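You operate a simulated robot arm through the tools that you are given. There is no shell and no other tool.

The job below is to be done with a simulated robot arm. You get a single attempt, and the scene is never put back.

JOB
Put things in order on the fitting table top. At the end: the green crayon stands where the brown clip stood; the white foam stands where the green crayon stood; the purple finish block stands where the white foam stood; the brown clip stands on top of the blue spacer; whatever was shut is shut again. Leave all else as you found it, and nothing knocked over.

It is judged by the outcome, as a careful person would: the job done as asked, and still so three seconds after it is handed in. It fails if anything else is knocked over, pushed out of place, dropped, spilled or broken.

ROBOT AND FRAMES
A 7-joint arm with a two-finger parallel gripper, fixed in place. Base frame: the origin is at the foot of the arm, x ahead of it, y to its left, z up; the work surface is at about z = 0.84. Units: m, rad, N and s.
With the tool pointing down near the work surface it reaches from about 0.24 to 0.68 m from the base axis. Its first joint turns from -1.152 to 1.152 rad. Payload 2.4 kg.
Tool frame: the origin (TCP) lies between the finger pads and is the grasp point; the fingertips stand 0.03 m ahead of it; z points along the fingers, y is the line along which they close. Largest opening 0.094 m; finger width 0.028, thickness 0.01; the body of the gripper, 0.05 by 0.096 m, starts 0.055 m behind the TCP.
Orientation is that of the tool frame in the base frame, as [roll, pitch, yaw] about the fixed x, y, z axes, in that order (R = Rz(yaw) Ry(pitch) Rx(roll)). With the fingers straight down and closing along the base's y, the tool's x points along the base's -x, its y along +y and its z along -z.

CONTROLS
- The arm moves only by the tool servo_tool. Its argument "targets" is a list of rows, each a list of 6 numbers: the shift along the tool's x, y, z in units of 50 mm (1.0 is 50 mm), then the turn, a rotation vector about the tool's x, y, z in units of 4 degrees (1.0 is 4 degrees). In form: [[tx, ty, tz, rx, ry, rz], ...]. A call has 1 to 20 rows; each row shifts and turns the commanded pose from where the row before left it, along the tool's axes as they then stand. "grip" is the closure in counts, from 0 (fully open) to 255 (shut), set as the call begins (left out, the last holds). A call with a number of a shift or a turn outside -1 to 1 is refused whole. Rows are played at 5 a second. More than 0.05 m and 0.15 rad between two rows, or a gripper value outside its range, and nothing of the call is played. Where a pose cannot be reached the arm comes as near as it can. A force on the tool above 40 N (or 10 N above the force at the start of the call, whichever is more), or a blocked arm, ends the call early, and 0.2 s more pass. Each finger travels about 0.153 m/s and halts on what it meets, pressing with about 22 N; the grip force reading is that of the motor and also rises with nothing between the fingers. The clock runs only during rows and for 0.2 s after the last one: add rows that do not move to give the fingers time. The reply holds the time, the measured pose of the TCP, the force on the tool along the base axes, the opening and the grip force, in the units named above and with some noise, with the torque about the TCP (base axes, N m) and any sound that the robot's microphone picked up.
- Cameras (640 x 400 px; columns grow to the right, rows downward): "scene" is fixed at [0.0269, 0.4717, 1.4329]; the picture's right is [-0.73, -0.69, 0.00], its down [-0.48, 0.50, -0.72] and it looks along [0.49, -0.52, -0.69] (base axes); focal length 326 px, centre (320, 200). "wrist" rides on the gripper at [0.076, 0.014, -0.103] in the tool frame; the picture's right is [-0.18, 0.98, 0.00], its down [-0.75, -0.14, -0.64] and it looks along [-0.63, -0.12, 0.77] (tool axes); focal length 243 px, centre (320, 200). There is no depth. A picture from a camera that has moved, and an enlarged one, comes with that camera's place and axes in the base frame and with its lens. The place of the scene camera against the robot may be out by one fixed shift of up to 0.018 m in any direction.
- snapshot(camera): a new picture of that camera. No time passes.
- close_up(camera, box): a new picture of the part [left, top, right, bottom] of that camera's present view, enlarged. No time passes.
- sign_off(): hands the job in; it is judged then, once.

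Nothing tells you positions but the pictures and the camera data. Unless the task says otherwise, let go and move clear before handing in.

The tools are called as name(argument=value, ...) on one line, values as JSON. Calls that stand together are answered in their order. servo_tool: Moves the arm, as the interface text tells. Its arguments: {"type":"object","properties":{"targets":{"type":"array","items":{"type":"array","items":{"type":"number"}}},"grip":{"type":"number"}},"required":["targets"]} The other tools are called the same way: snapshot (camera) takes a picture; close_up (camera, box) takes an enlarged picture of a part of a camera's view; sign_off () hands the job in.

At the start:

```text
clock: 0.0
ee_pos: [0.3942, 0.0598, 1.1479]
tool_rot: [3.141, -0.002, -3.141]
contact_force: [-0.8, 0.6, 0.4]
ft_torque: [0.04, 0.02, 0.01]
finger_gap: 0.094
finger_force: 0.0
```

scene: 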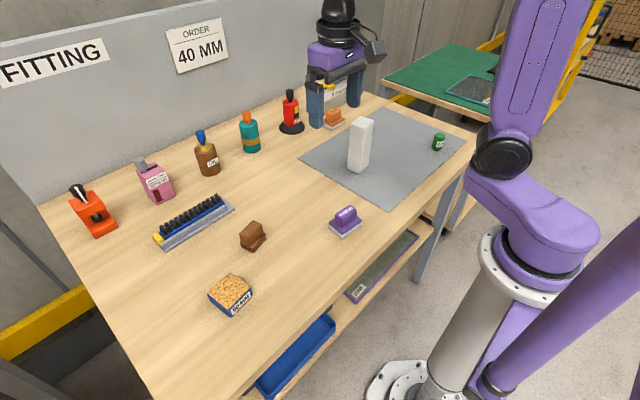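
wrist: 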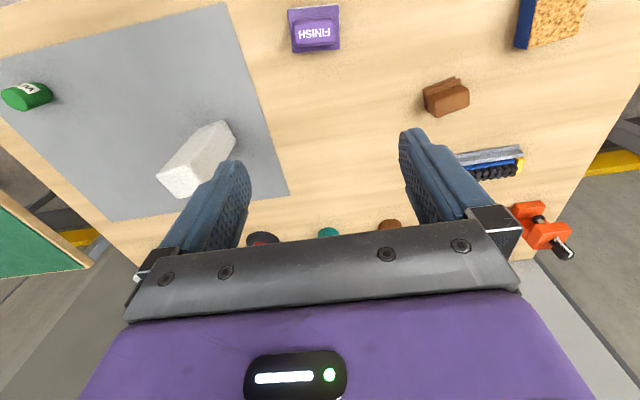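

I see a table with a brown clip, a purple finish block, a white foam block, a green crayon, and a blue thing that may be the spacer (the cork-topped block or another one). I'll look closer before moving.

close_up(camera="scene", box=[200, 180, 380, 320])

close_up(camera="scene", box=[280, 80, 480, 210])

close_up(camera="scene", box=[40, 110, 280, 260])

close_up(camera="scene", box=[240, 220, 440, 400])

snapshot(camera="wrist")

```text
2.86 times, centred on (290, 250) of scene
camera zoom: at [0.0269, 0.4717, 1.4329], right [-0.73, -0.69, 0.0], down [-0.48, 0.5, -0.72], along [0.49, -0.52, -0.69], focal length 931 px, centre (406, 57)
```

zoom: 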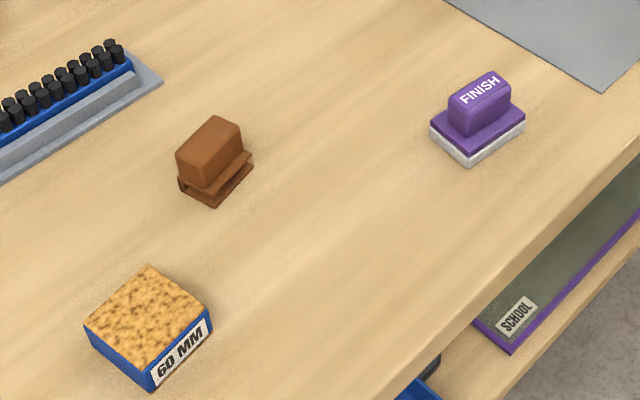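

```text
3.08 times, centred on (380, 145) of scene
camera zoom: at [0.0269, 0.4717, 1.4329], right [-0.73, -0.69, 0.0], down [-0.48, 0.5, -0.72], along [0.49, -0.52, -0.69], focal length 1003 px, centre (135, 369)
```

zoom: 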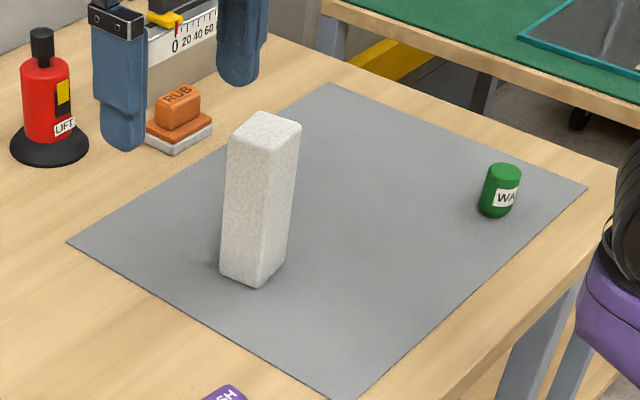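

```text
2.67 times, centred on (160, 185) of scene
camera zoom: at [0.0269, 0.4717, 1.4329], right [-0.73, -0.69, 0.0], down [-0.48, 0.5, -0.72], along [0.49, -0.52, -0.69], focal length 869 px, centre (747, 240)
```

zoom: 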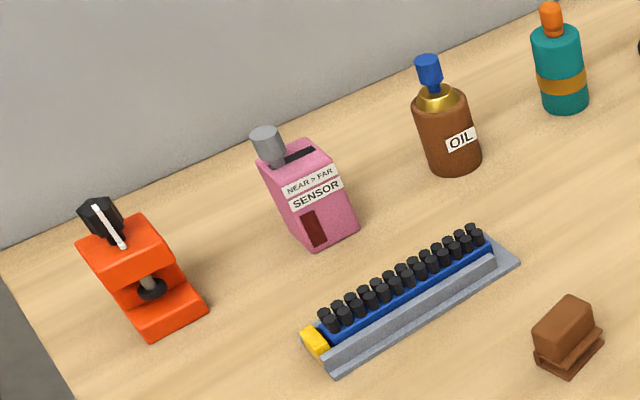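

```text
2.22 times, centred on (340, 310) of scene
camera zoom: at [0.0269, 0.4717, 1.4329], right [-0.73, -0.69, 0.0], down [-0.48, 0.5, -0.72], along [0.49, -0.52, -0.69], focal length 724 px, centre (276, -44)
```

zoom: 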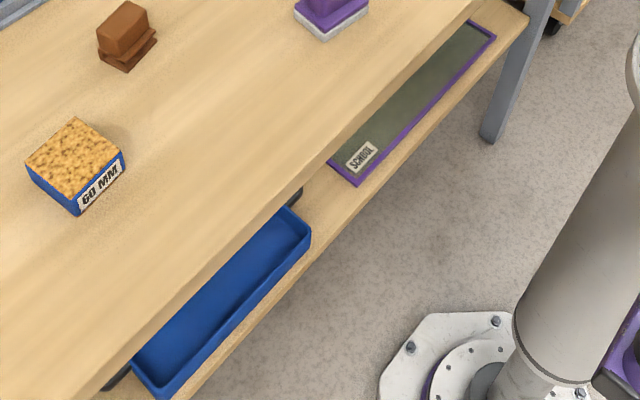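

```text
taken
camera wrist: at [0.3175, 0.0743, 1.2509], right [0.18, 0.98, 0.0], down [0.75, -0.14, 0.64], along [0.63, -0.12, -0.77], focal length 243 px, centre (320, 200)
```

wrist: 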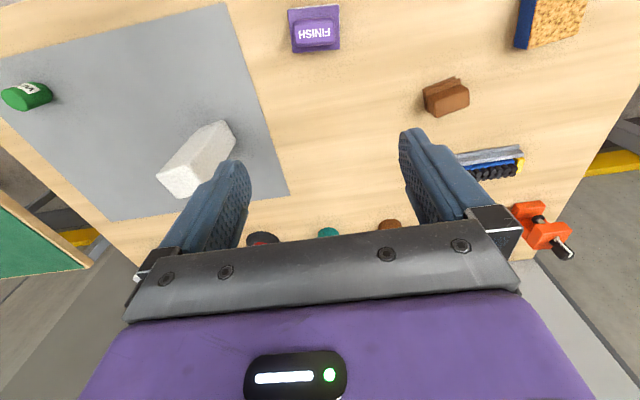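

The blue spacer is the "60 MM" block with a cork top at about (0.38, 0.35). The clip is near (0.466, 0.238), the finish block near (0.34, 0.05), the foam near (0.463, -0.15) and the crayon near (0.345, -0.40). I'll move over the clip for a closer wrist view, and the scene camera should then see the back of the table too.

servo_tool(targets=[[-0.2, 0.72, 0.3, 0, 0, 0], [-0.2, 0.72, 0.3, 0, 0, 0], [-0.2, 0.72, 0.3, 0, 0, 0], [-0.2, 0.72, 0.3, 0, 0, 0], [-0.2, 0.72, 0.3, 0, 0, 0], [0, 0, 0, 0, 0, 0]], grip=0)

```text
clock: 1.4
ee_pos: [0.446, 0.2391, 1.0744]
tool_rot: [3.141, 0.0, 3.14]
contact_force: [0.3, 0.0, 0.4]
ft_torque: [0.02, 0.03, -0.05]
finger_gap: 0.0939
finger_force: 0.1
```

The arm is now above the clip. I'll take pictures from both cameras.

snapshot(camera="wrist")

close_up(camera="wrist", box=[220, 40, 420, 165])

snapshot(camera="scene")

```text
taken
camera wrist: at [0.3683, 0.2545, 1.1771], right [0.18, 0.98, 0.0], down [0.75, -0.14, 0.64], along [0.63, -0.12, -0.77], focal length 243 px, centre (320, 200)
```

wrist: 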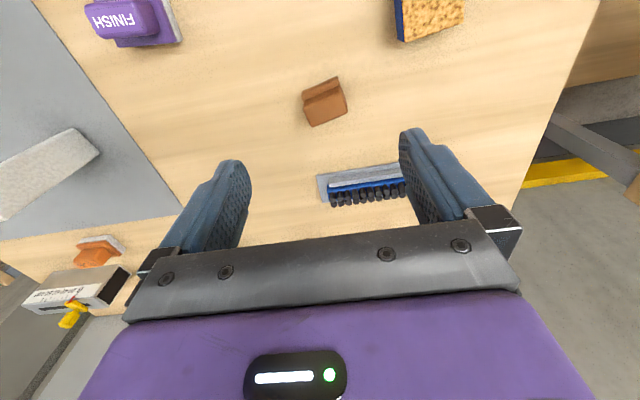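

```text
3.20 times, centred on (320, 102) of wrist
camera zoom: at [0.3683, 0.2545, 1.1771], right [0.18, 0.98, 0.0], down [0.75, -0.14, 0.64], along [0.63, -0.12, -0.77], focal length 776 px, centre (320, 512)
```

zoom: 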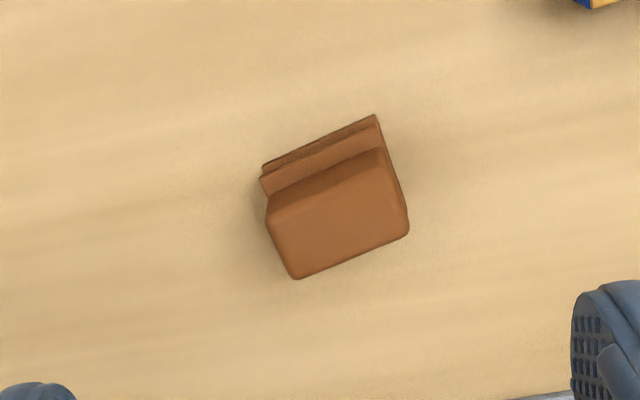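

```text
taken
```

scene: 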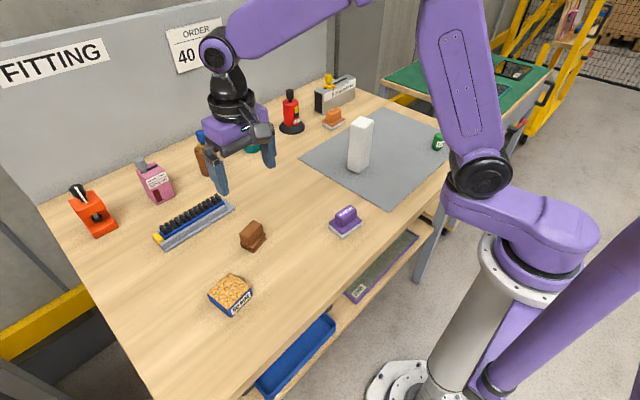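

The clip is centred at about (0.470, 0.241), long about 0.049 m and turned about 11.5° counter-clockwise. I'll go down above it, line up the fingers and check again.

servo_tool(targets=[[-0.16, 0.013, 0.76, 0, 0, 0], [-0.16, 0.013, 0.76, 0, 0, 0], [-0.16, 0.013, 0.76, 0, 0, 0], [0, 0, 0, 0, 0, -0.97], [0, 0, 0, 0, 0, -0.97], [0, 0, 0, 0, 0, -0.97], [0, 0, 0, 0, 0, 0]])

snapshot(camera="wrist")

close_up(camera="scene", box=[180, 120, 340, 280])

close_up(camera="scene", box=[280, 50, 480, 200])

```text
clock: 3.0
ee_pos: [0.4695, 0.241, 0.9594]
tool_rot: [3.141, 0.0, -2.939]
contact_force: [-0.5, -0.8, -1.3]
ft_torque: [-0.03, -0.01, -0.04]
finger_gap: 0.0942
finger_force: 0.1
```

```text
taken
camera wrist: at [0.3902, 0.2407, 1.0624], right [-0.02, 1.0, 0.0], down [0.77, 0.01, 0.64], along [0.64, 0.01, -0.77], focal length 243 px, centre (320, 200)
```

wrist: 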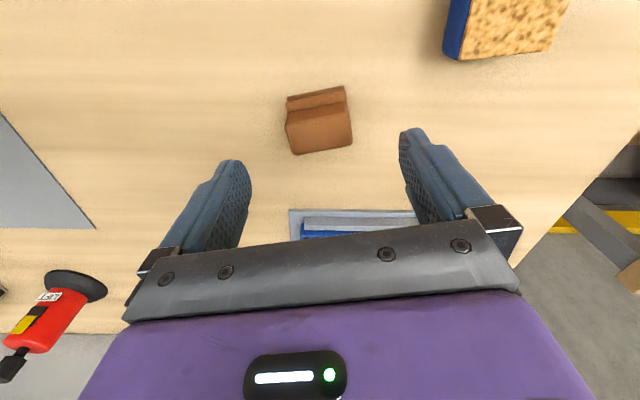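

```text
2.50 times, centred on (260, 200) of scene
camera zoom: at [0.0269, 0.4717, 1.4329], right [-0.73, -0.69, 0.0], down [-0.48, 0.5, -0.72], along [0.49, -0.52, -0.69], focal length 815 px, centre (470, 200)
```

zoom: 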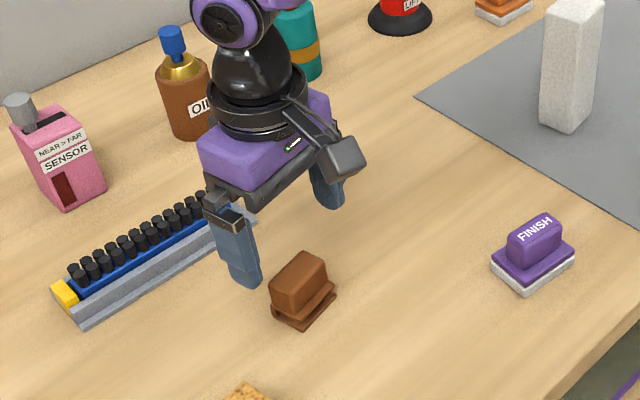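

```text
2.67 times, centred on (380, 125) of scene
camera zoom: at [0.0269, 0.4717, 1.4329], right [-0.73, -0.69, 0.0], down [-0.48, 0.5, -0.72], along [0.49, -0.52, -0.69], focal length 869 px, centre (160, 400)
```

zoom: 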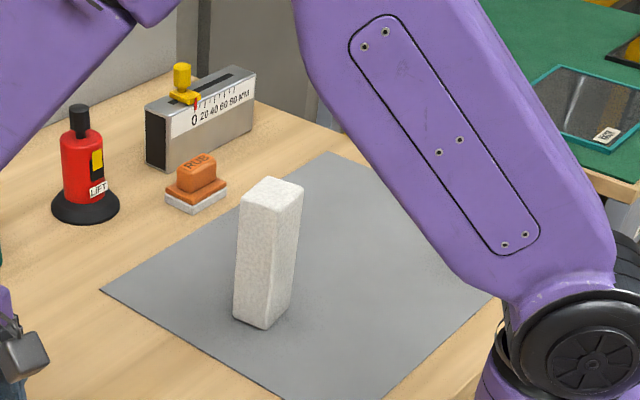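

The clip looks nearly in line with the fingers. I'll enlarge the wrist view to check the centring and the height.

close_up(camera="wrist", box=[240, 70, 400, 170])

close_up(camera="wrist", box=[420, 0, 600, 112])

```text
4.00 times, centred on (320, 120) of wrist
camera zoom: at [0.3902, 0.2407, 1.0624], right [-0.02, 1.0, 0.0], down [0.77, 0.01, 0.64], along [0.64, 0.01, -0.77], focal length 970 px, centre (320, 520)
```

zoom: 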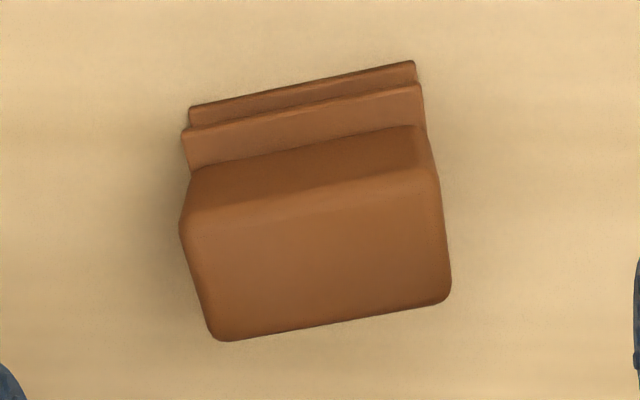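

```text
3.56 times, centred on (510, 56) of wrist
camera zoom: at [0.3902, 0.2407, 1.0624], right [-0.02, 1.0, 0.0], down [0.77, 0.01, 0.64], along [0.64, 0.01, -0.77], focal length 863 px, centre (-356, 712)
```

zoom: 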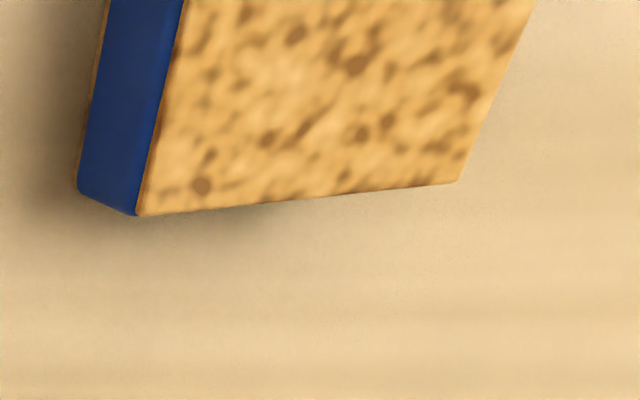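

The clip's centre is confirmed near (0.470, 0.241), its top at about z 0.88, and the fingers line up with it. I'll go down until the fingertips are just above the table, then close.

servo_tool(targets=[[0, 0, 0.7, 0, 0, 0], [0, 0, 0.6, 0, 0, 0], [0, 0, 0.32, 0, 0, 0], [0, 0, 0, 0, 0, 0]])

close_up(camera="scene", box=[200, 180, 320, 280])

snapshot(camera="wrist")

```text
clock: 4.0
ee_pos: [0.4675, 0.2408, 0.8771]
tool_rot: [-3.141, 0.001, -2.939]
contact_force: [-0.6, 0.0, -0.2]
ft_torque: [-0.04, 0.03, -0.01]
finger_gap: 0.0936
finger_force: 0.0
```

```text
4.00 times, centred on (260, 230) of scene
camera zoom: at [0.0269, 0.4717, 1.4329], right [-0.73, -0.69, 0.0], down [-0.48, 0.5, -0.72], along [0.49, -0.52, -0.69], focal length 1303 px, centre (560, 80)
```

zoom: 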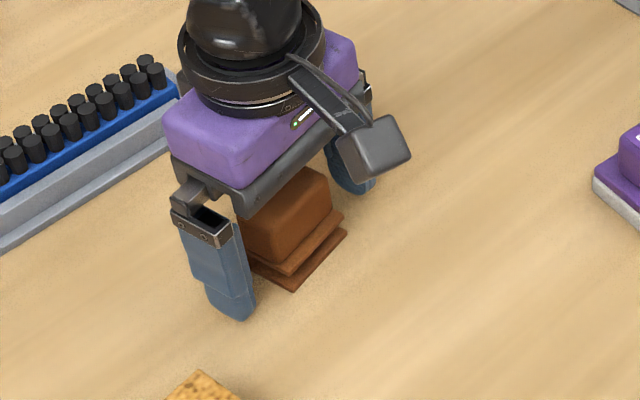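

```text
taken
camera wrist: at [0.3898, 0.2405, 0.9805], right [-0.02, 1.0, 0.0], down [0.77, 0.01, 0.64], along [0.64, 0.01, -0.77], focal length 243 px, centre (320, 200)
```

wrist: 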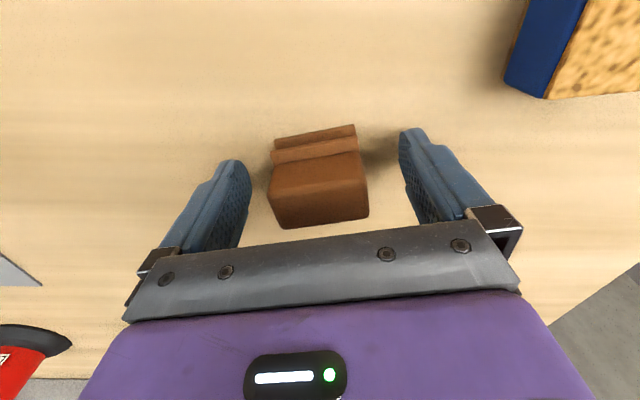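

The fingers straddle the clip evenly. I'll close on it.

servo_tool(targets=[[0, 0, 0, 0, 0, 0], [0, 0, 0, 0, 0, 0], [0, 0, 0, 0, 0, 0]], grip=200)

```text
clock: 4.8
ee_pos: [0.4683, 0.2396, 0.877]
tool_rot: [-3.141, -0.002, -2.94]
contact_force: [-0.3, -0.2, -0.1]
ft_torque: [0.02, -0.01, 0.01]
finger_gap: 0.0531
finger_force: 22.0
```

It's gripped at 0.053 m. I'll lift it straight up and look at the spacer.

servo_tool(targets=[[0, 0, -0.4, 0, 0, 0], [0, 0, -0.8, 0, 0, 0], [0, 0, -0.8, 0, 0, 0], [0, 0, -0.8, 0, 0, 0], [0.4, 0.6, -0.4, 0, 0, 0], [0.4, 0.6, -0.4, 0, 0, 0], [0, 0, 0, 0, 0, 0]])

snapshot(camera="wrist")

snapshot(camera="scene")

```text
clock: 6.4
ee_pos: [0.4162, 0.2913, 1.0564]
tool_rot: [3.141, 0.0, -2.939]
contact_force: [-0.4, -0.3, 0.0]
ft_torque: [0.01, -0.03, 0.0]
finger_gap: 0.0205
finger_force: 0.1
```

```text
taken
camera wrist: at [0.3393, 0.2913, 1.1598], right [-0.02, 1.0, 0.0], down [0.77, 0.01, 0.64], along [0.64, 0.01, -0.77], focal length 243 px, centre (320, 200)
```

wrist: 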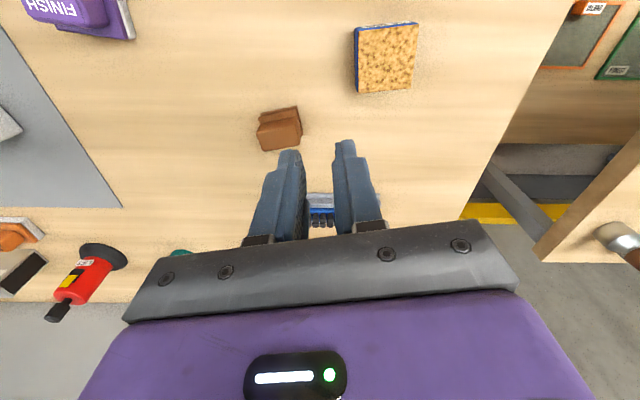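

```text
taken
```

scene: 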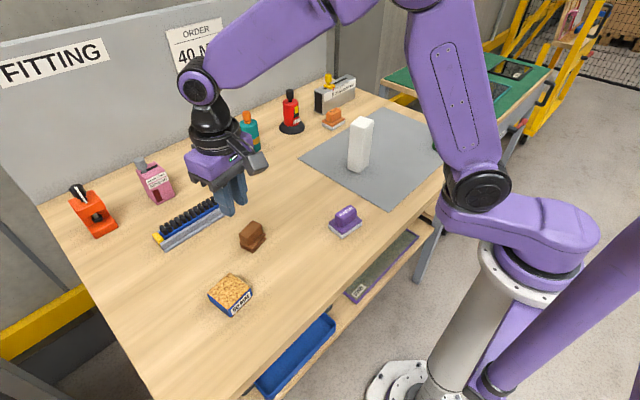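

The clip slid out of the fingers, as the gap closed to 0.02, and it still stands on the table. I'll check whether it moved.

close_up(camera="scene", box=[200, 180, 380, 320])

close_up(camera="scene", box=[230, 210, 280, 260])

close_up(camera="wrist", box=[240, 90, 320, 160])

close_up(camera="wrist", box=[330, 0, 450, 110])

```text
2.86 times, centred on (290, 250) of scene
camera zoom: at [0.0268, 0.4717, 1.4329], right [-0.73, -0.69, 0.0], down [-0.48, 0.5, -0.72], along [0.49, -0.52, -0.69], focal length 931 px, centre (406, 57)
```

zoom: 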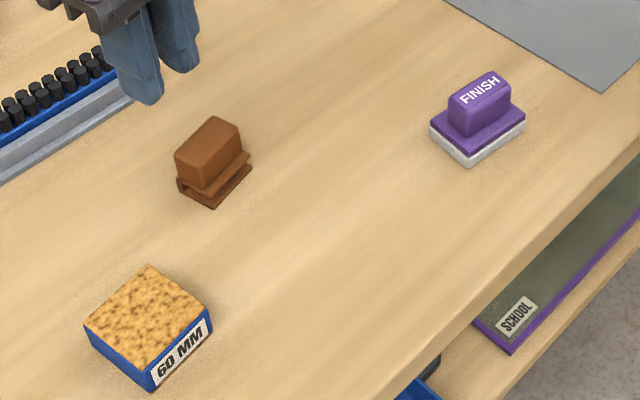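

```text
8.00 times, centred on (255, 235) of scene
camera zoom: at [0.0268, 0.4717, 1.4329], right [-0.73, -0.69, 0.0], down [-0.48, 0.5, -0.72], along [0.49, -0.52, -0.69], focal length 2607 px, centre (840, -80)
```

zoom: 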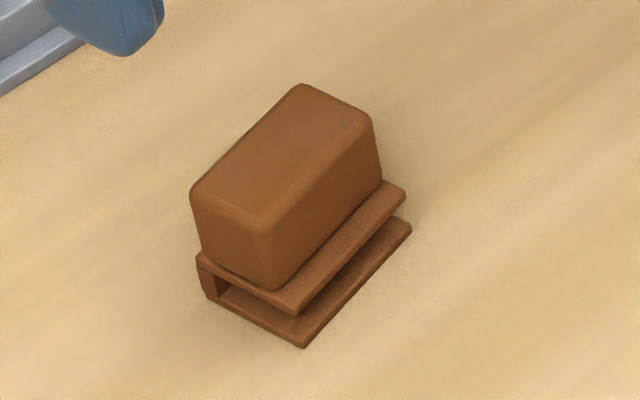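

```text
5.71 times, centred on (280, 125) of wrist
camera zoom: at [0.3393, 0.2913, 1.1598], right [-0.02, 1.0, 0.0], down [0.77, 0.01, 0.64], along [0.64, 0.01, -0.77], focal length 1386 px, centre (549, 629)
```

zoom: 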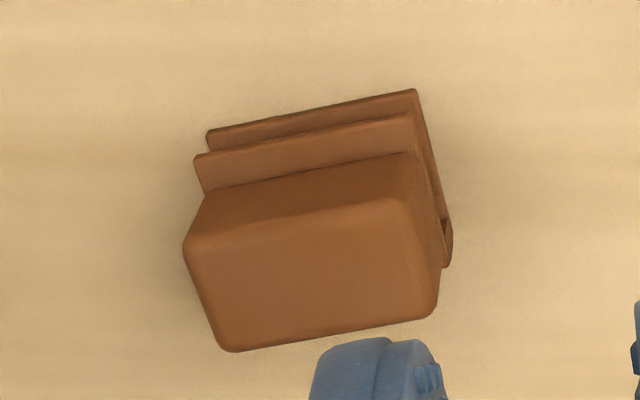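

```text
3.64 times, centred on (390, 55) of wrist
camera zoom: at [0.3393, 0.2913, 1.1598], right [-0.02, 1.0, 0.0], down [0.77, 0.01, 0.64], along [0.64, 0.01, -0.77], focal length 882 px, centre (66, 727)
```

zoom: 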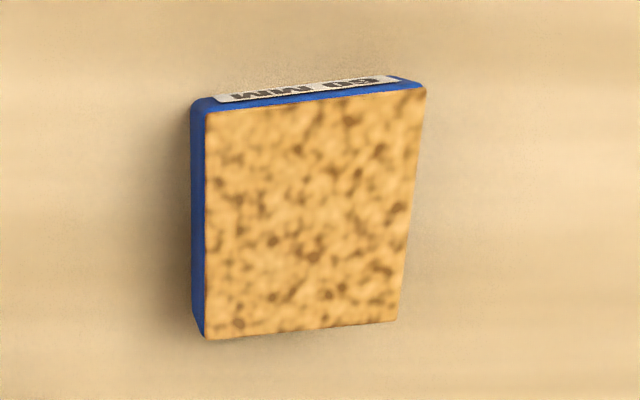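

The clip is still in its place and turned as before; it is a block on a C-shaped bracket. I'll grip it again, a bit lower and at full closure, and raise it slowly to see what makes it slip.

servo_tool(targets=[[-0.408, -0.605, 0.0, 0, 0, 0], [-0.408, -0.605, 0.0, 0, 0, 0], [0, 0, 0.9, 0, 0, 0], [0, 0, 0.9, 0, 0, 0], [0, 0, 0, 0, 0, 0]], grip=0)

close_up(camera="wrist", box=[240, 70, 400, 170])

```text
clock: 7.6
ee_pos: [0.47, 0.241, 0.9663]
tool_rot: [-3.141, -0.001, -2.94]
contact_force: [-0.3, 0.0, 0.3]
ft_torque: [0.0, 0.0, 0.01]
finger_gap: 0.0936
finger_force: 0.0
```

```text
4.00 times, centred on (320, 120) of wrist
camera zoom: at [0.3914, 0.2412, 1.0691], right [-0.02, 1.0, 0.0], down [0.77, 0.01, 0.64], along [0.64, 0.01, -0.77], focal length 970 px, centre (320, 520)
```

zoom: 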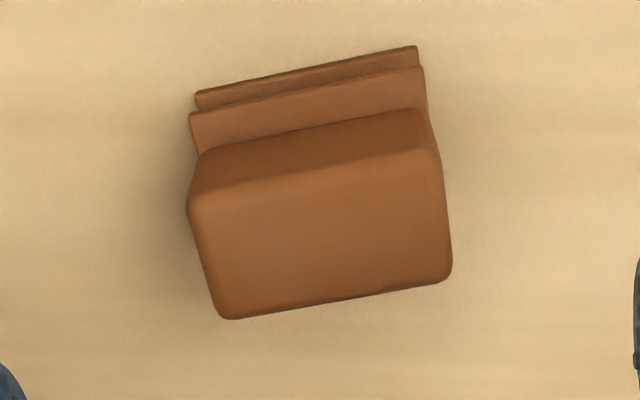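

The clip is about 1 mm from its first place. I'll go down and grip at full closure.

servo_tool(targets=[[0, 0.02, 0.7, 0, 0, 0], [0, 0, 0.7, 0, 0, 0], [0, 0, 0.43, 0, 0, 0], [0, 0, 0, 0, 0, 0]], grip=0)

servo_tool(targets=[[0, 0, 0, 0, 0, 0], [0, 0, 0, 0, 0, 0], [0, 0, 0, 0, 0, 0], [0, 0, 0, 0, 0, 0]], grip=255)

servo_tool(targets=[[0, 0, -0.04, 0, 0, 0], [0, 0, 0, 0, 0, 0]])

```text
clock: 8.6
ee_pos: [0.4692, 0.242, 0.8764]
tool_rot: [-3.14, 0.0, -2.94]
contact_force: [0.1, -1.1, -0.2]
ft_torque: [-0.01, 0.02, 0.02]
finger_gap: 0.0941
finger_force: 0.1
```

```text
clock: 9.6
ee_pos: [0.4683, 0.2413, 0.876]
tool_rot: [-3.141, -0.002, -2.939]
contact_force: [-0.5, -0.3, -0.3]
ft_torque: [-0.02, 0.0, -0.01]
finger_gap: 0.0533
finger_force: 22.3
```

```text
clock: 10.2
ee_pos: [0.4675, 0.2426, 0.878]
tool_rot: [3.141, -0.001, -2.94]
contact_force: [0.0, -0.1, 0.0]
ft_torque: [-0.02, 0.0, 0.01]
finger_gap: 0.0538
finger_force: 22.1
```

The grip reads 22 N. I'll raise it a few millimetres more and look.

servo_tool(targets=[[0, 0, -0.06, 0, 0, 0], [0, 0, -0.06, 0, 0, 0], [0, 0, 0, 0, 0, 0]])

close_up(camera="scene", box=[200, 180, 320, 280])

snapshot(camera="wrist")

```text
clock: 11.0
ee_pos: [0.4684, 0.2414, 0.8835]
tool_rot: [3.14, 0.002, -2.94]
contact_force: [-0.1, -0.5, -0.8]
ft_torque: [0.0, -0.01, 0.02]
finger_gap: 0.0538
finger_force: 22.3
```

```text
4.00 times, centred on (260, 230) of scene
camera zoom: at [0.0269, 0.4717, 1.4329], right [-0.73, -0.69, 0.0], down [-0.48, 0.5, -0.72], along [0.49, -0.52, -0.69], focal length 1303 px, centre (560, 80)
```

zoom: 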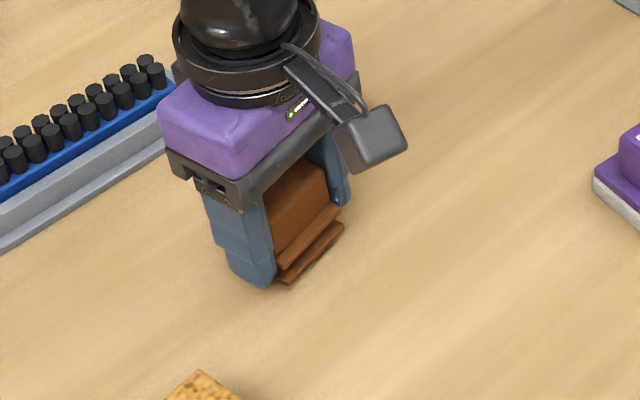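

```text
taken
camera wrist: at [0.3905, 0.2414, 0.9875], right [-0.02, 1.0, 0.0], down [0.77, 0.01, 0.64], along [0.64, 0.01, -0.77], focal length 243 px, centre (320, 200)
```

wrist: 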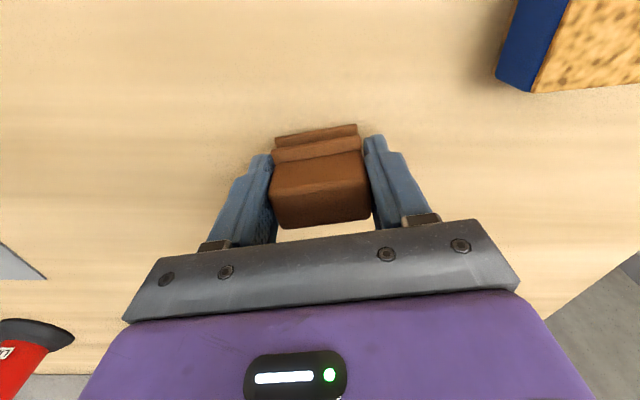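

The clip is rising with the fingers. I'll keep lifting slowly and check that it holds.

servo_tool(targets=[[0, 0, -0.06, 0, 0, 0], [0, 0, -0.06, 0, 0, 0], [0, 0, -0.06, 0, 0, 0], [0, 0, 0, 0, 0, 0]])

snapshot(camera="wrist")

close_up(camera="scene", box=[200, 180, 320, 280])

```text
clock: 12.0
ee_pos: [0.4684, 0.2412, 0.8925]
tool_rot: [-3.141, 0.0, -2.939]
contact_force: [-0.3, 0.0, 0.1]
ft_torque: [0.0, 0.02, 0.05]
finger_gap: 0.0537
finger_force: 22.1
```

```text
taken
camera wrist: at [0.3905, 0.2411, 0.9964], right [-0.02, 1.0, 0.0], down [0.77, 0.01, 0.64], along [0.64, 0.01, -0.77], focal length 243 px, centre (320, 200)
```

wrist: 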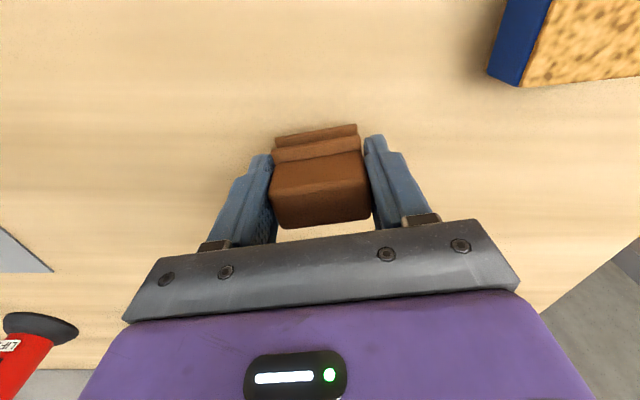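

```text
4.00 times, centred on (260, 230) of scene
camera zoom: at [0.0269, 0.4717, 1.4329], right [-0.73, -0.69, 0.0], down [-0.48, 0.5, -0.72], along [0.49, -0.52, -0.69], focal length 1303 px, centre (560, 80)
```

zoom: 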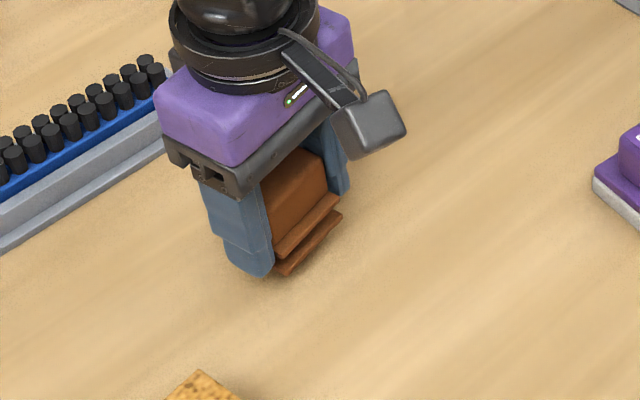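

The clip holds firmly when moved slowly; the first lift was too fast. The spacer top is centred near (0.389, 0.362), with its top at about z 0.872. I'll lift gently and carry the clip across slowly.

servo_tool(targets=[[0, 0, -0.06, 0, 0, 0], [0, 0, -0.1, 0, 0, 0], [0, 0, -0.14, 0, 0, 0], [0, 0, -0.17, 0, 0, 0], [0, 0, -0.17, 0, 0, 0], [0, 0, -0.17, 0, 0, 0], [0, 0, -0.14, 0, 0, 0], [0, 0, -0.1, 0, 0, 0], [0, 0, -0.06, 0, 0, 0], [0, 0, 0, 0, 0, 0]])

snapshot(camera="wrist")

```text
clock: 14.2
ee_pos: [0.4686, 0.2422, 0.949]
tool_rot: [-3.141, -0.002, -2.937]
contact_force: [-0.9, -0.6, -0.8]
ft_torque: [-0.02, -0.03, -0.01]
finger_gap: 0.0534
finger_force: 22.0
```

```text
taken
camera wrist: at [0.391, 0.2415, 1.0518], right [-0.02, 1.0, 0.0], down [0.77, 0.01, 0.64], along [0.64, 0.01, -0.77], focal length 243 px, centre (320, 200)
```

wrist: 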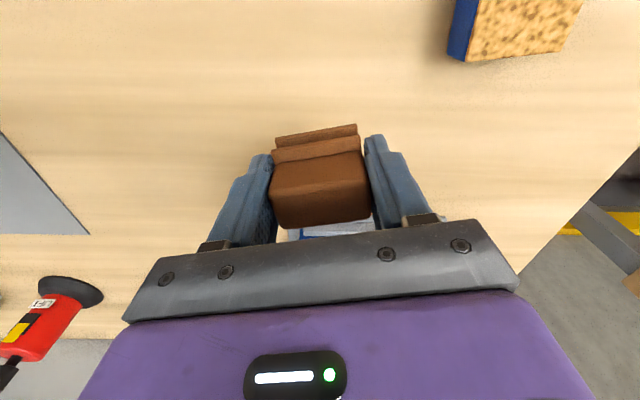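

The clip is held steady. I'll carry it slowly sideways to above the spacer and turn it to match.

servo_tool(targets=[[0.02, 0.05, 0, 0, 0, 0], [0.04, 0.1, 0, 0, 0, 0], [0.06, 0.15, 0, 0, 0, 0], [0.08, 0.192, 0, 0, 0, 0], [0.08, 0.192, 0, 0, 0, 0], [0.08, 0.192, 0, 0, 0, 0], [0.08, 0.192, 0, 0, 0, 0], [0.08, 0.192, 0, 0, 0, 0], [0.08, 0.192, 0, 0, 0, 0], [0.08, 0.192, 0, 0, 0, 0], [0.08, 0.192, 0, 0, 0, 0], [0.08, 0.192, 0, 0, 0, 0], [0.08, 0.192, 0, 0, 0, 0], [0.08, 0.192, 0, 0, 0, 0], [0.08, 0.16, 0, 0, 0, 0], [0.05, 0.1, 0, 0, 0, 0], [0.02, 0.05, 0, 0, 0, 0], [0, 0, 0, 0, 0, 0]])

snapshot(camera="wrist")

close_up(camera="scene", box=[160, 200, 320, 330])

```text
clock: 18.0
ee_pos: [0.3857, 0.365, 0.948]
tool_rot: [3.141, -0.001, -2.936]
contact_force: [0.1, -0.1, -1.1]
ft_torque: [-0.01, -0.02, 0.01]
finger_gap: 0.0538
finger_force: 21.6
```

```text
taken
camera wrist: at [0.3071, 0.3635, 1.0517], right [-0.02, 1.0, 0.0], down [0.77, 0.01, 0.64], along [0.64, 0.01, -0.77], focal length 243 px, centre (320, 200)
```

wrist: 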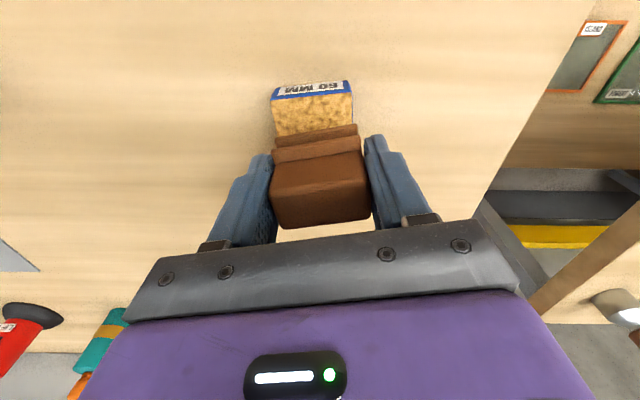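

```text
3.08 times, centred on (240, 265) of scene
camera zoom: at [0.0269, 0.4717, 1.4329], right [-0.73, -0.69, 0.0], down [-0.48, 0.5, -0.72], along [0.49, -0.52, -0.69], focal length 1003 px, centre (566, 0)
```

zoom: 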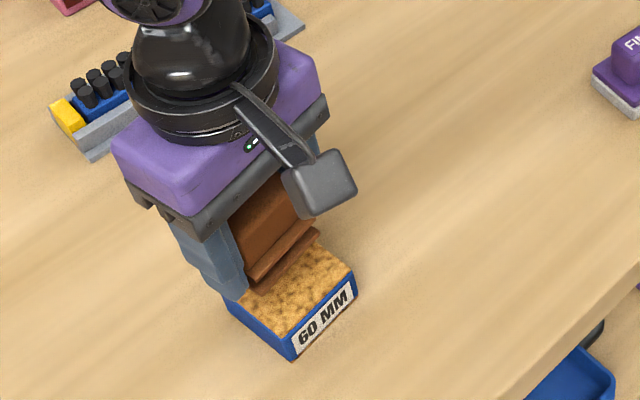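

The clip is above the spacer. I'll enlarge the wrist view to check the alignment before lowering.

close_up(camera="wrist", box=[240, 60, 400, 180])

```text
3.33 times, centred on (320, 120) of wrist
camera zoom: at [0.3071, 0.3635, 1.0517], right [-0.02, 1.0, 0.0], down [0.77, 0.01, 0.64], along [0.64, 0.01, -0.77], focal length 809 px, centre (320, 467)
```

zoom: 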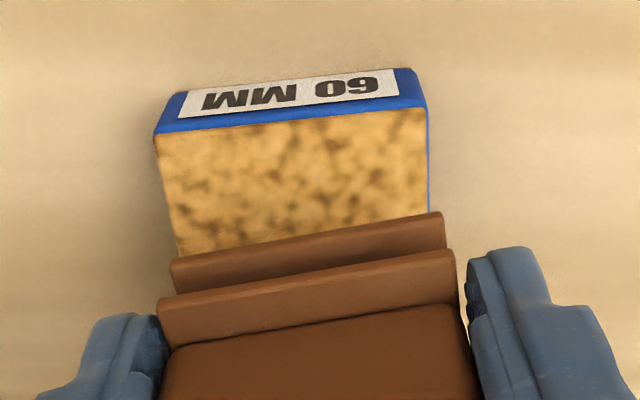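

The spacer's centre is confirmed at (0.390, 0.361). The clip needs a shift of about 5 mm and a small turn. Then I'll lower it until it is just above the cork.

servo_tool(targets=[[-0.018, -0.048, 0, 0, 0, 0], [-0.019, -0.048, 0, 0, 0, 0], [0, 0, 0, 0, 0, 0.35], [0, 0, 0, 0, 0, 0.35], [0, 0, 0, 0, 0, 0.35], [0, 0, 0, 0, 0, 0.32], [0, 0, 0.08, 0, 0, 0], [0, 0, 0.12, 0, 0, 0], [0, 0, 0.14, 0, 0, 0], [0, 0, 0.14, 0, 0, 0], [0, 0, 0.1, 0, 0, 0], [0, 0, 0.06, 0, 0, 0], [0, 0, 0, 0, 0, 0]])

close_up(camera="wrist", box=[240, 60, 400, 180])

close_up(camera="scene", box=[170, 220, 290, 320])

```text
clock: 20.8
ee_pos: [0.3869, 0.3596, 0.9158]
tool_rot: [3.141, -0.002, -3.033]
contact_force: [-0.8, 0.3, 0.1]
ft_torque: [-0.01, 0.04, -0.03]
finger_gap: 0.0533
finger_force: 21.4
```

```text
3.33 times, centred on (320, 120) of wrist
camera zoom: at [0.3101, 0.366, 1.0195], right [0.08, 1.0, 0.0], down [0.76, -0.06, 0.64], along [0.64, -0.05, -0.77], focal length 809 px, centre (320, 467)
```

zoom: 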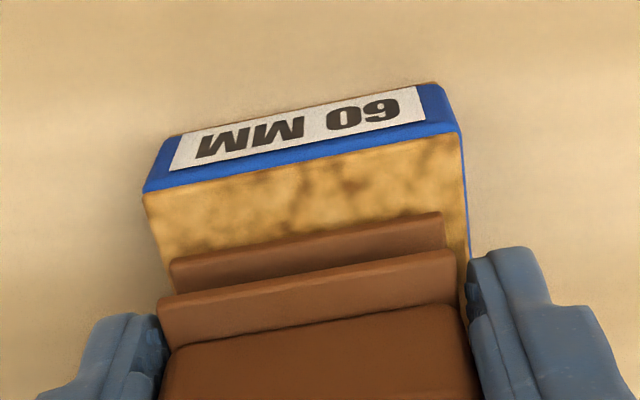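

```text
4.00 times, centred on (230, 270) of scene
camera zoom: at [0.0269, 0.4717, 1.4329], right [-0.73, -0.69, 0.0], down [-0.48, 0.5, -0.72], along [0.49, -0.52, -0.69], focal length 1303 px, centre (680, -80)
```

zoom: 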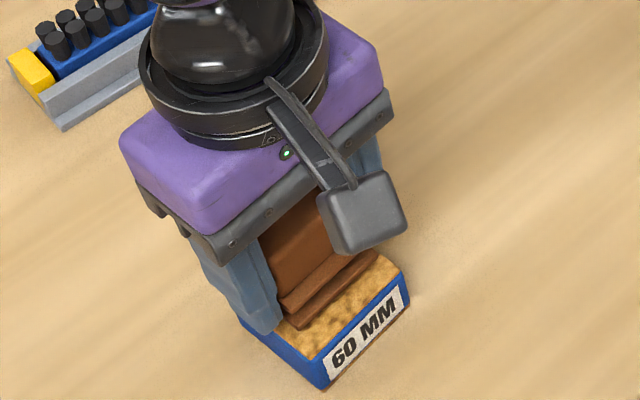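

The clip is centred over the cork. I'll lower it the last few millimetres in small steps.

servo_tool(targets=[[-0.03, 0.02, 0.05, 0, 0, 0], [0, 0, 0.05, 0, 0, 0], [0, 0, 0, 0, 0, 0]])

servo_tool(targets=[[0, 0, 0.03, 0, 0, 0], [0, 0, 0, 0, 0, 0]])

close_up(camera="scene", box=[190, 240, 270, 310])

```text
clock: 21.6
ee_pos: [0.3886, 0.3611, 0.9113]
tool_rot: [3.142, 0.001, -3.034]
contact_force: [0.1, 0.1, -0.5]
ft_torque: [-0.03, 0.01, 0.0]
finger_gap: 0.0534
finger_force: 22.3
```

```text
clock: 22.2
ee_pos: [0.3893, 0.3607, 0.9094]
tool_rot: [3.141, 0.003, -3.034]
contact_force: [-3.2, -2.4, 12.2]
ft_torque: [-0.12, 0.04, 0.01]
finger_gap: 0.0533
finger_force: 22.3
```

```text
5.71 times, centred on (230, 275) of scene
camera zoom: at [0.0267, 0.4715, 1.433], right [-0.73, -0.69, 0.0], down [-0.48, 0.5, -0.72], along [0.49, -0.52, -0.69], focal length 1862 px, centre (834, -229)
```

zoom: 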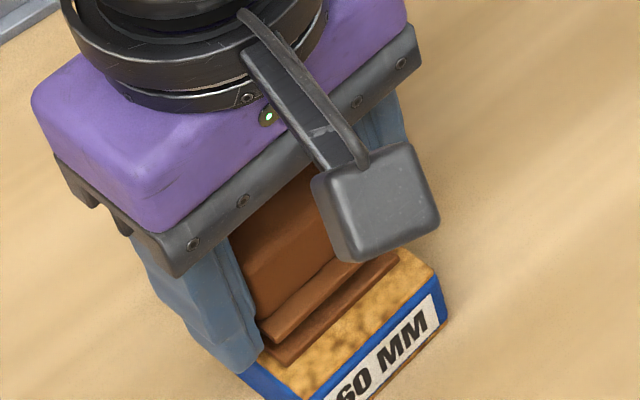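

Contact at 12 N: the clip rests on the cork. I'll ease off a hair and let go.

servo_tool(targets=[[0, 0, -0.015, 0, 0, 0], [0, 0, 0, 0, 0, 0]])

servo_tool(targets=[[0, 0, 0, 0, 0, 0], [0, 0, 0, 0, 0, 0], [0, 0, 0, 0, 0, 0]], grip=60)

servo_tool(targets=[[0, 0, 0, 0, 0, 0], [0, 0, -0.2, 0, 0, 0], [0, 0, -0.5, 0, 0, 0], [0, 0, -0.8, 0, 0, 0], [0, 0, -0.8, 0, 0, 0], [0, 0, -0.8, 0, 0, 0], [0, 0, 0, 0, 0, 0]], grip=0)

snapshot(camera="wrist")

close_up(camera="scene", box=[180, 220, 290, 320])

```text
clock: 22.8
ee_pos: [0.3883, 0.3604, 0.9099]
tool_rot: [3.141, -0.001, -3.033]
contact_force: [0.9, -0.1, 3.0]
ft_torque: [0.05, -0.02, -0.04]
finger_gap: 0.0535
finger_force: 21.9
```

```text
clock: 23.6
ee_pos: [0.3887, 0.3609, 0.91]
tool_rot: [3.141, 0.001, -3.033]
contact_force: [0.8, -0.7, -0.3]
ft_torque: [0.01, -0.01, -0.02]
finger_gap: 0.0719
finger_force: 0.1
```

```text
clock: 25.2
ee_pos: [0.3887, 0.3606, 1.0663]
tool_rot: [-3.142, -0.001, -3.032]
contact_force: [-0.6, 0.1, -0.9]
ft_torque: [-0.01, -0.02, 0.01]
finger_gap: 0.0938
finger_force: 0.0
```

```text
taken
camera wrist: at [0.3121, 0.3673, 1.1699], right [0.08, 1.0, 0.0], down [0.76, -0.06, 0.64], along [0.64, -0.05, -0.77], focal length 243 px, centre (320, 200)
```

wrist: 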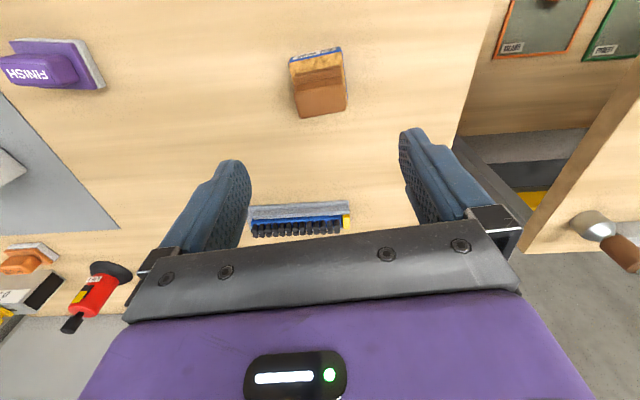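

```text
4.00 times, centred on (235, 270) of scene
camera zoom: at [0.0269, 0.4717, 1.4329], right [-0.73, -0.69, 0.0], down [-0.48, 0.5, -0.72], along [0.49, -0.52, -0.69], focal length 1303 px, centre (660, -80)
```

zoom: 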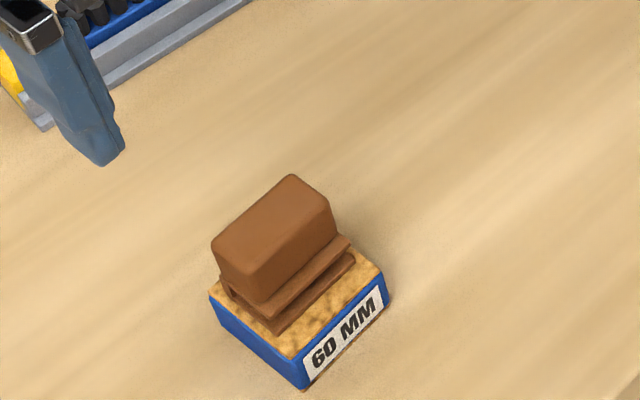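

The clip sits well on the spacer. Next is the green crayon: I'll square up the tool and travel high over to it.

servo_tool(targets=[[0, 0, 0, 0, 0, 0.775], [0, 0, 0, 0, 0, 0.775], [0.069, -0.871, -0.04, 0, 0, 0], [0.069, -0.871, -0.04, 0, 0, 0], [0.069, -0.871, -0.04, 0, 0, 0], [0.069, -0.871, -0.04, 0, 0, 0], [0.069, -0.871, -0.04, 0, 0, 0], [0.069, -0.871, -0.04, 0, 0, 0], [0.069, -0.871, -0.04, 0, 0, 0], [0.069, -0.871, -0.04, 0, 0, 0], [0.069, -0.871, -0.04, 0, 0, 0], [0.069, -0.871, -0.04, 0, 0, 0], [0.069, -0.871, -0.04, 0, 0, 0], [0.069, -0.871, -0.04, 0, 0, 0], [0.069, -0.871, -0.04, 0, 0, 0], [0.069, -0.871, -0.04, 0, 0, 0], [0.069, -0.871, -0.04, 0, 0, 0], [0.069, -0.871, -0.04, 0, 0, 0], [0.069, -0.871, -0.04, 0, 0, 0], [0, 0, 0, 0, 0, 0]])

snapshot(camera="wrist")

snapshot(camera="scene")

```text
clock: 29.4
ee_pos: [0.3279, -0.3807, 1.0999]
tool_rot: [-3.14, 0.0, -3.141]
contact_force: [0.0, 0.0, -0.4]
ft_torque: [0.0, 0.01, -0.02]
finger_gap: 0.0941
finger_force: 0.0
```

```text
taken
camera wrist: at [0.2518, -0.3651, 1.2026], right [0.18, 0.98, 0.0], down [0.75, -0.14, 0.64], along [0.63, -0.12, -0.77], focal length 243 px, centre (320, 200)
```

wrist: 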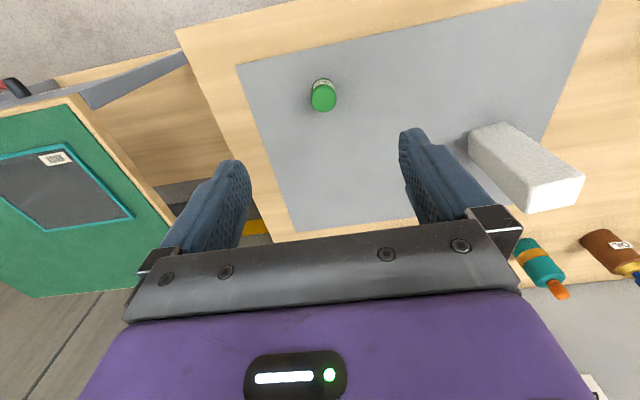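

```text
taken
```

scene: 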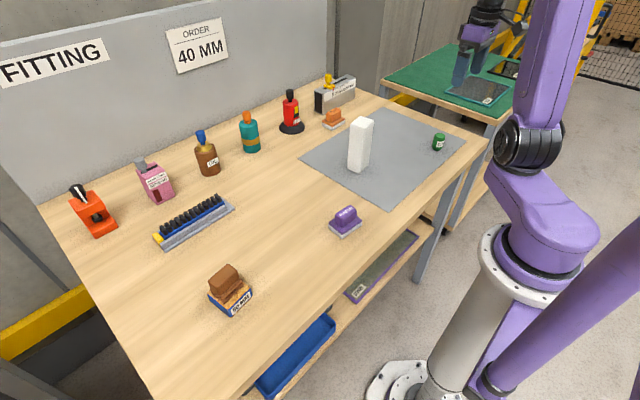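

The crayon is visible below and slightly ahead. I'll enlarge it and the foam for measurement.

close_up(camera="wrist", box=[280, 60, 370, 125])

close_up(camera="wrist", box=[450, 100, 610, 230])

```text
6.15 times, centred on (325, 92) of wrist
camera zoom: at [0.2518, -0.3651, 1.2026], right [0.18, 0.98, 0.0], down [0.75, -0.14, 0.64], along [0.63, -0.12, -0.77], focal length 1493 px, centre (289, 862)
```

zoom: 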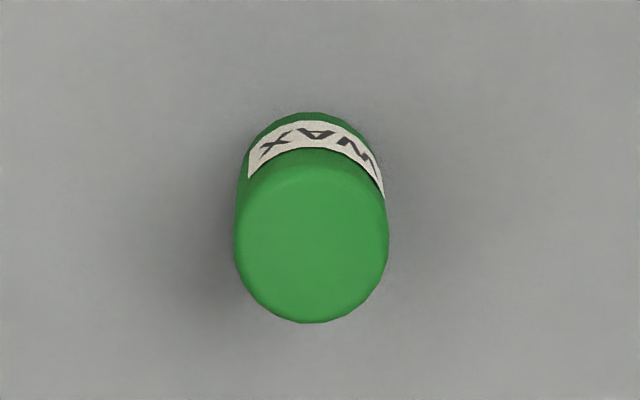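

```text
3.08 times, centred on (530, 165) of wrist
camera zoom: at [0.2518, -0.3651, 1.2026], right [0.18, 0.98, 0.0], down [0.75, -0.14, 0.64], along [0.63, -0.12, -0.77], focal length 746 px, centre (-326, 308)
```

zoom: 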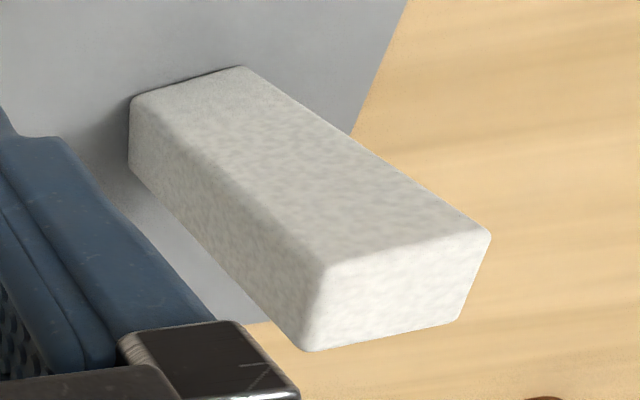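

The crayon is centred at about (0.351, -0.379) and about 0.032 m across. I'll go down above it and check.

servo_tool(targets=[[-0.1155, 0.0085, 0.72, 0, 0, 0], [-0.1155, 0.0085, 0.72, 0, 0, 0], [-0.1155, 0.0085, 0.72, 0, 0, 0], [-0.1155, 0.0085, 0.72, 0, 0, 0], [0, 0, 0, 0, 0, 0]])

close_up(camera="wrist", box=[240, 70, 400, 190])

snapshot(camera="scene")

```text
clock: 30.6
ee_pos: [0.352, -0.3772, 0.9554]
tool_rot: [-3.141, -0.002, 3.141]
contact_force: [0.7, 0.5, 0.0]
ft_torque: [0.02, -0.02, -0.01]
finger_gap: 0.0939
finger_force: 0.0
```

```text
3.33 times, centred on (320, 130) of wrist
camera zoom: at [0.2753, -0.3622, 1.0587], right [0.18, 0.98, 0.0], down [0.75, -0.14, 0.64], along [0.63, -0.12, -0.77], focal length 809 px, centre (320, 433)
```

zoom: 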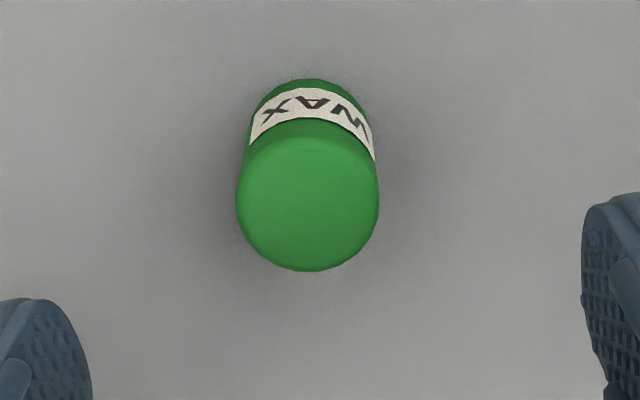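

```text
taken
```

scene: 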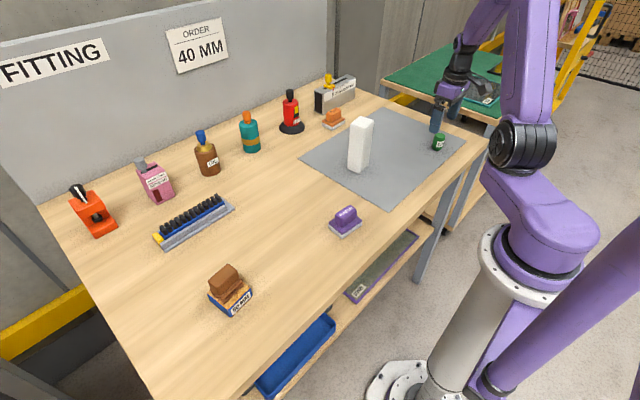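

The crayon's centre is about (0.3525, -0.3785), nearly under the tool. I'll go down and grip it.

servo_tool(targets=[[-0.01, -0.026, 0.6, 0, 0, 0], [0, 0, 0.6, 0, 0, 0], [0, 0, 0.38, 0, 0, 0], [0, 0, 0, 0, 0, 0]])

snapshot(camera="wrist")

```text
clock: 31.6
ee_pos: [0.352, -0.3789, 0.8763]
tool_rot: [-3.14, -0.001, -3.141]
contact_force: [-0.2, -0.2, 0.2]
ft_torque: [-0.03, -0.01, -0.01]
finger_gap: 0.0942
finger_force: 0.1
```

```text
taken
camera wrist: at [0.276, -0.3635, 0.98], right [0.18, 0.98, 0.0], down [0.75, -0.14, 0.64], along [0.63, -0.12, -0.77], focal length 243 px, centre (320, 200)
```

wrist: 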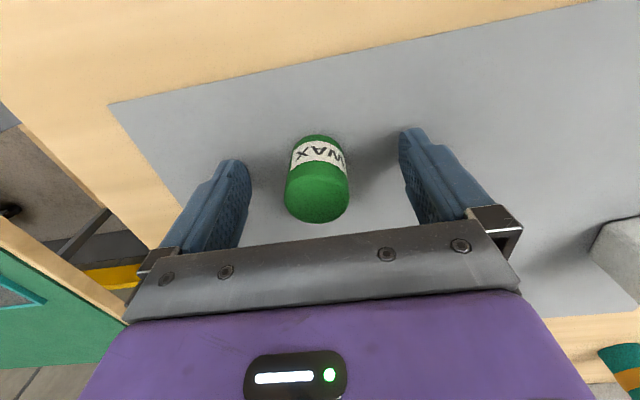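

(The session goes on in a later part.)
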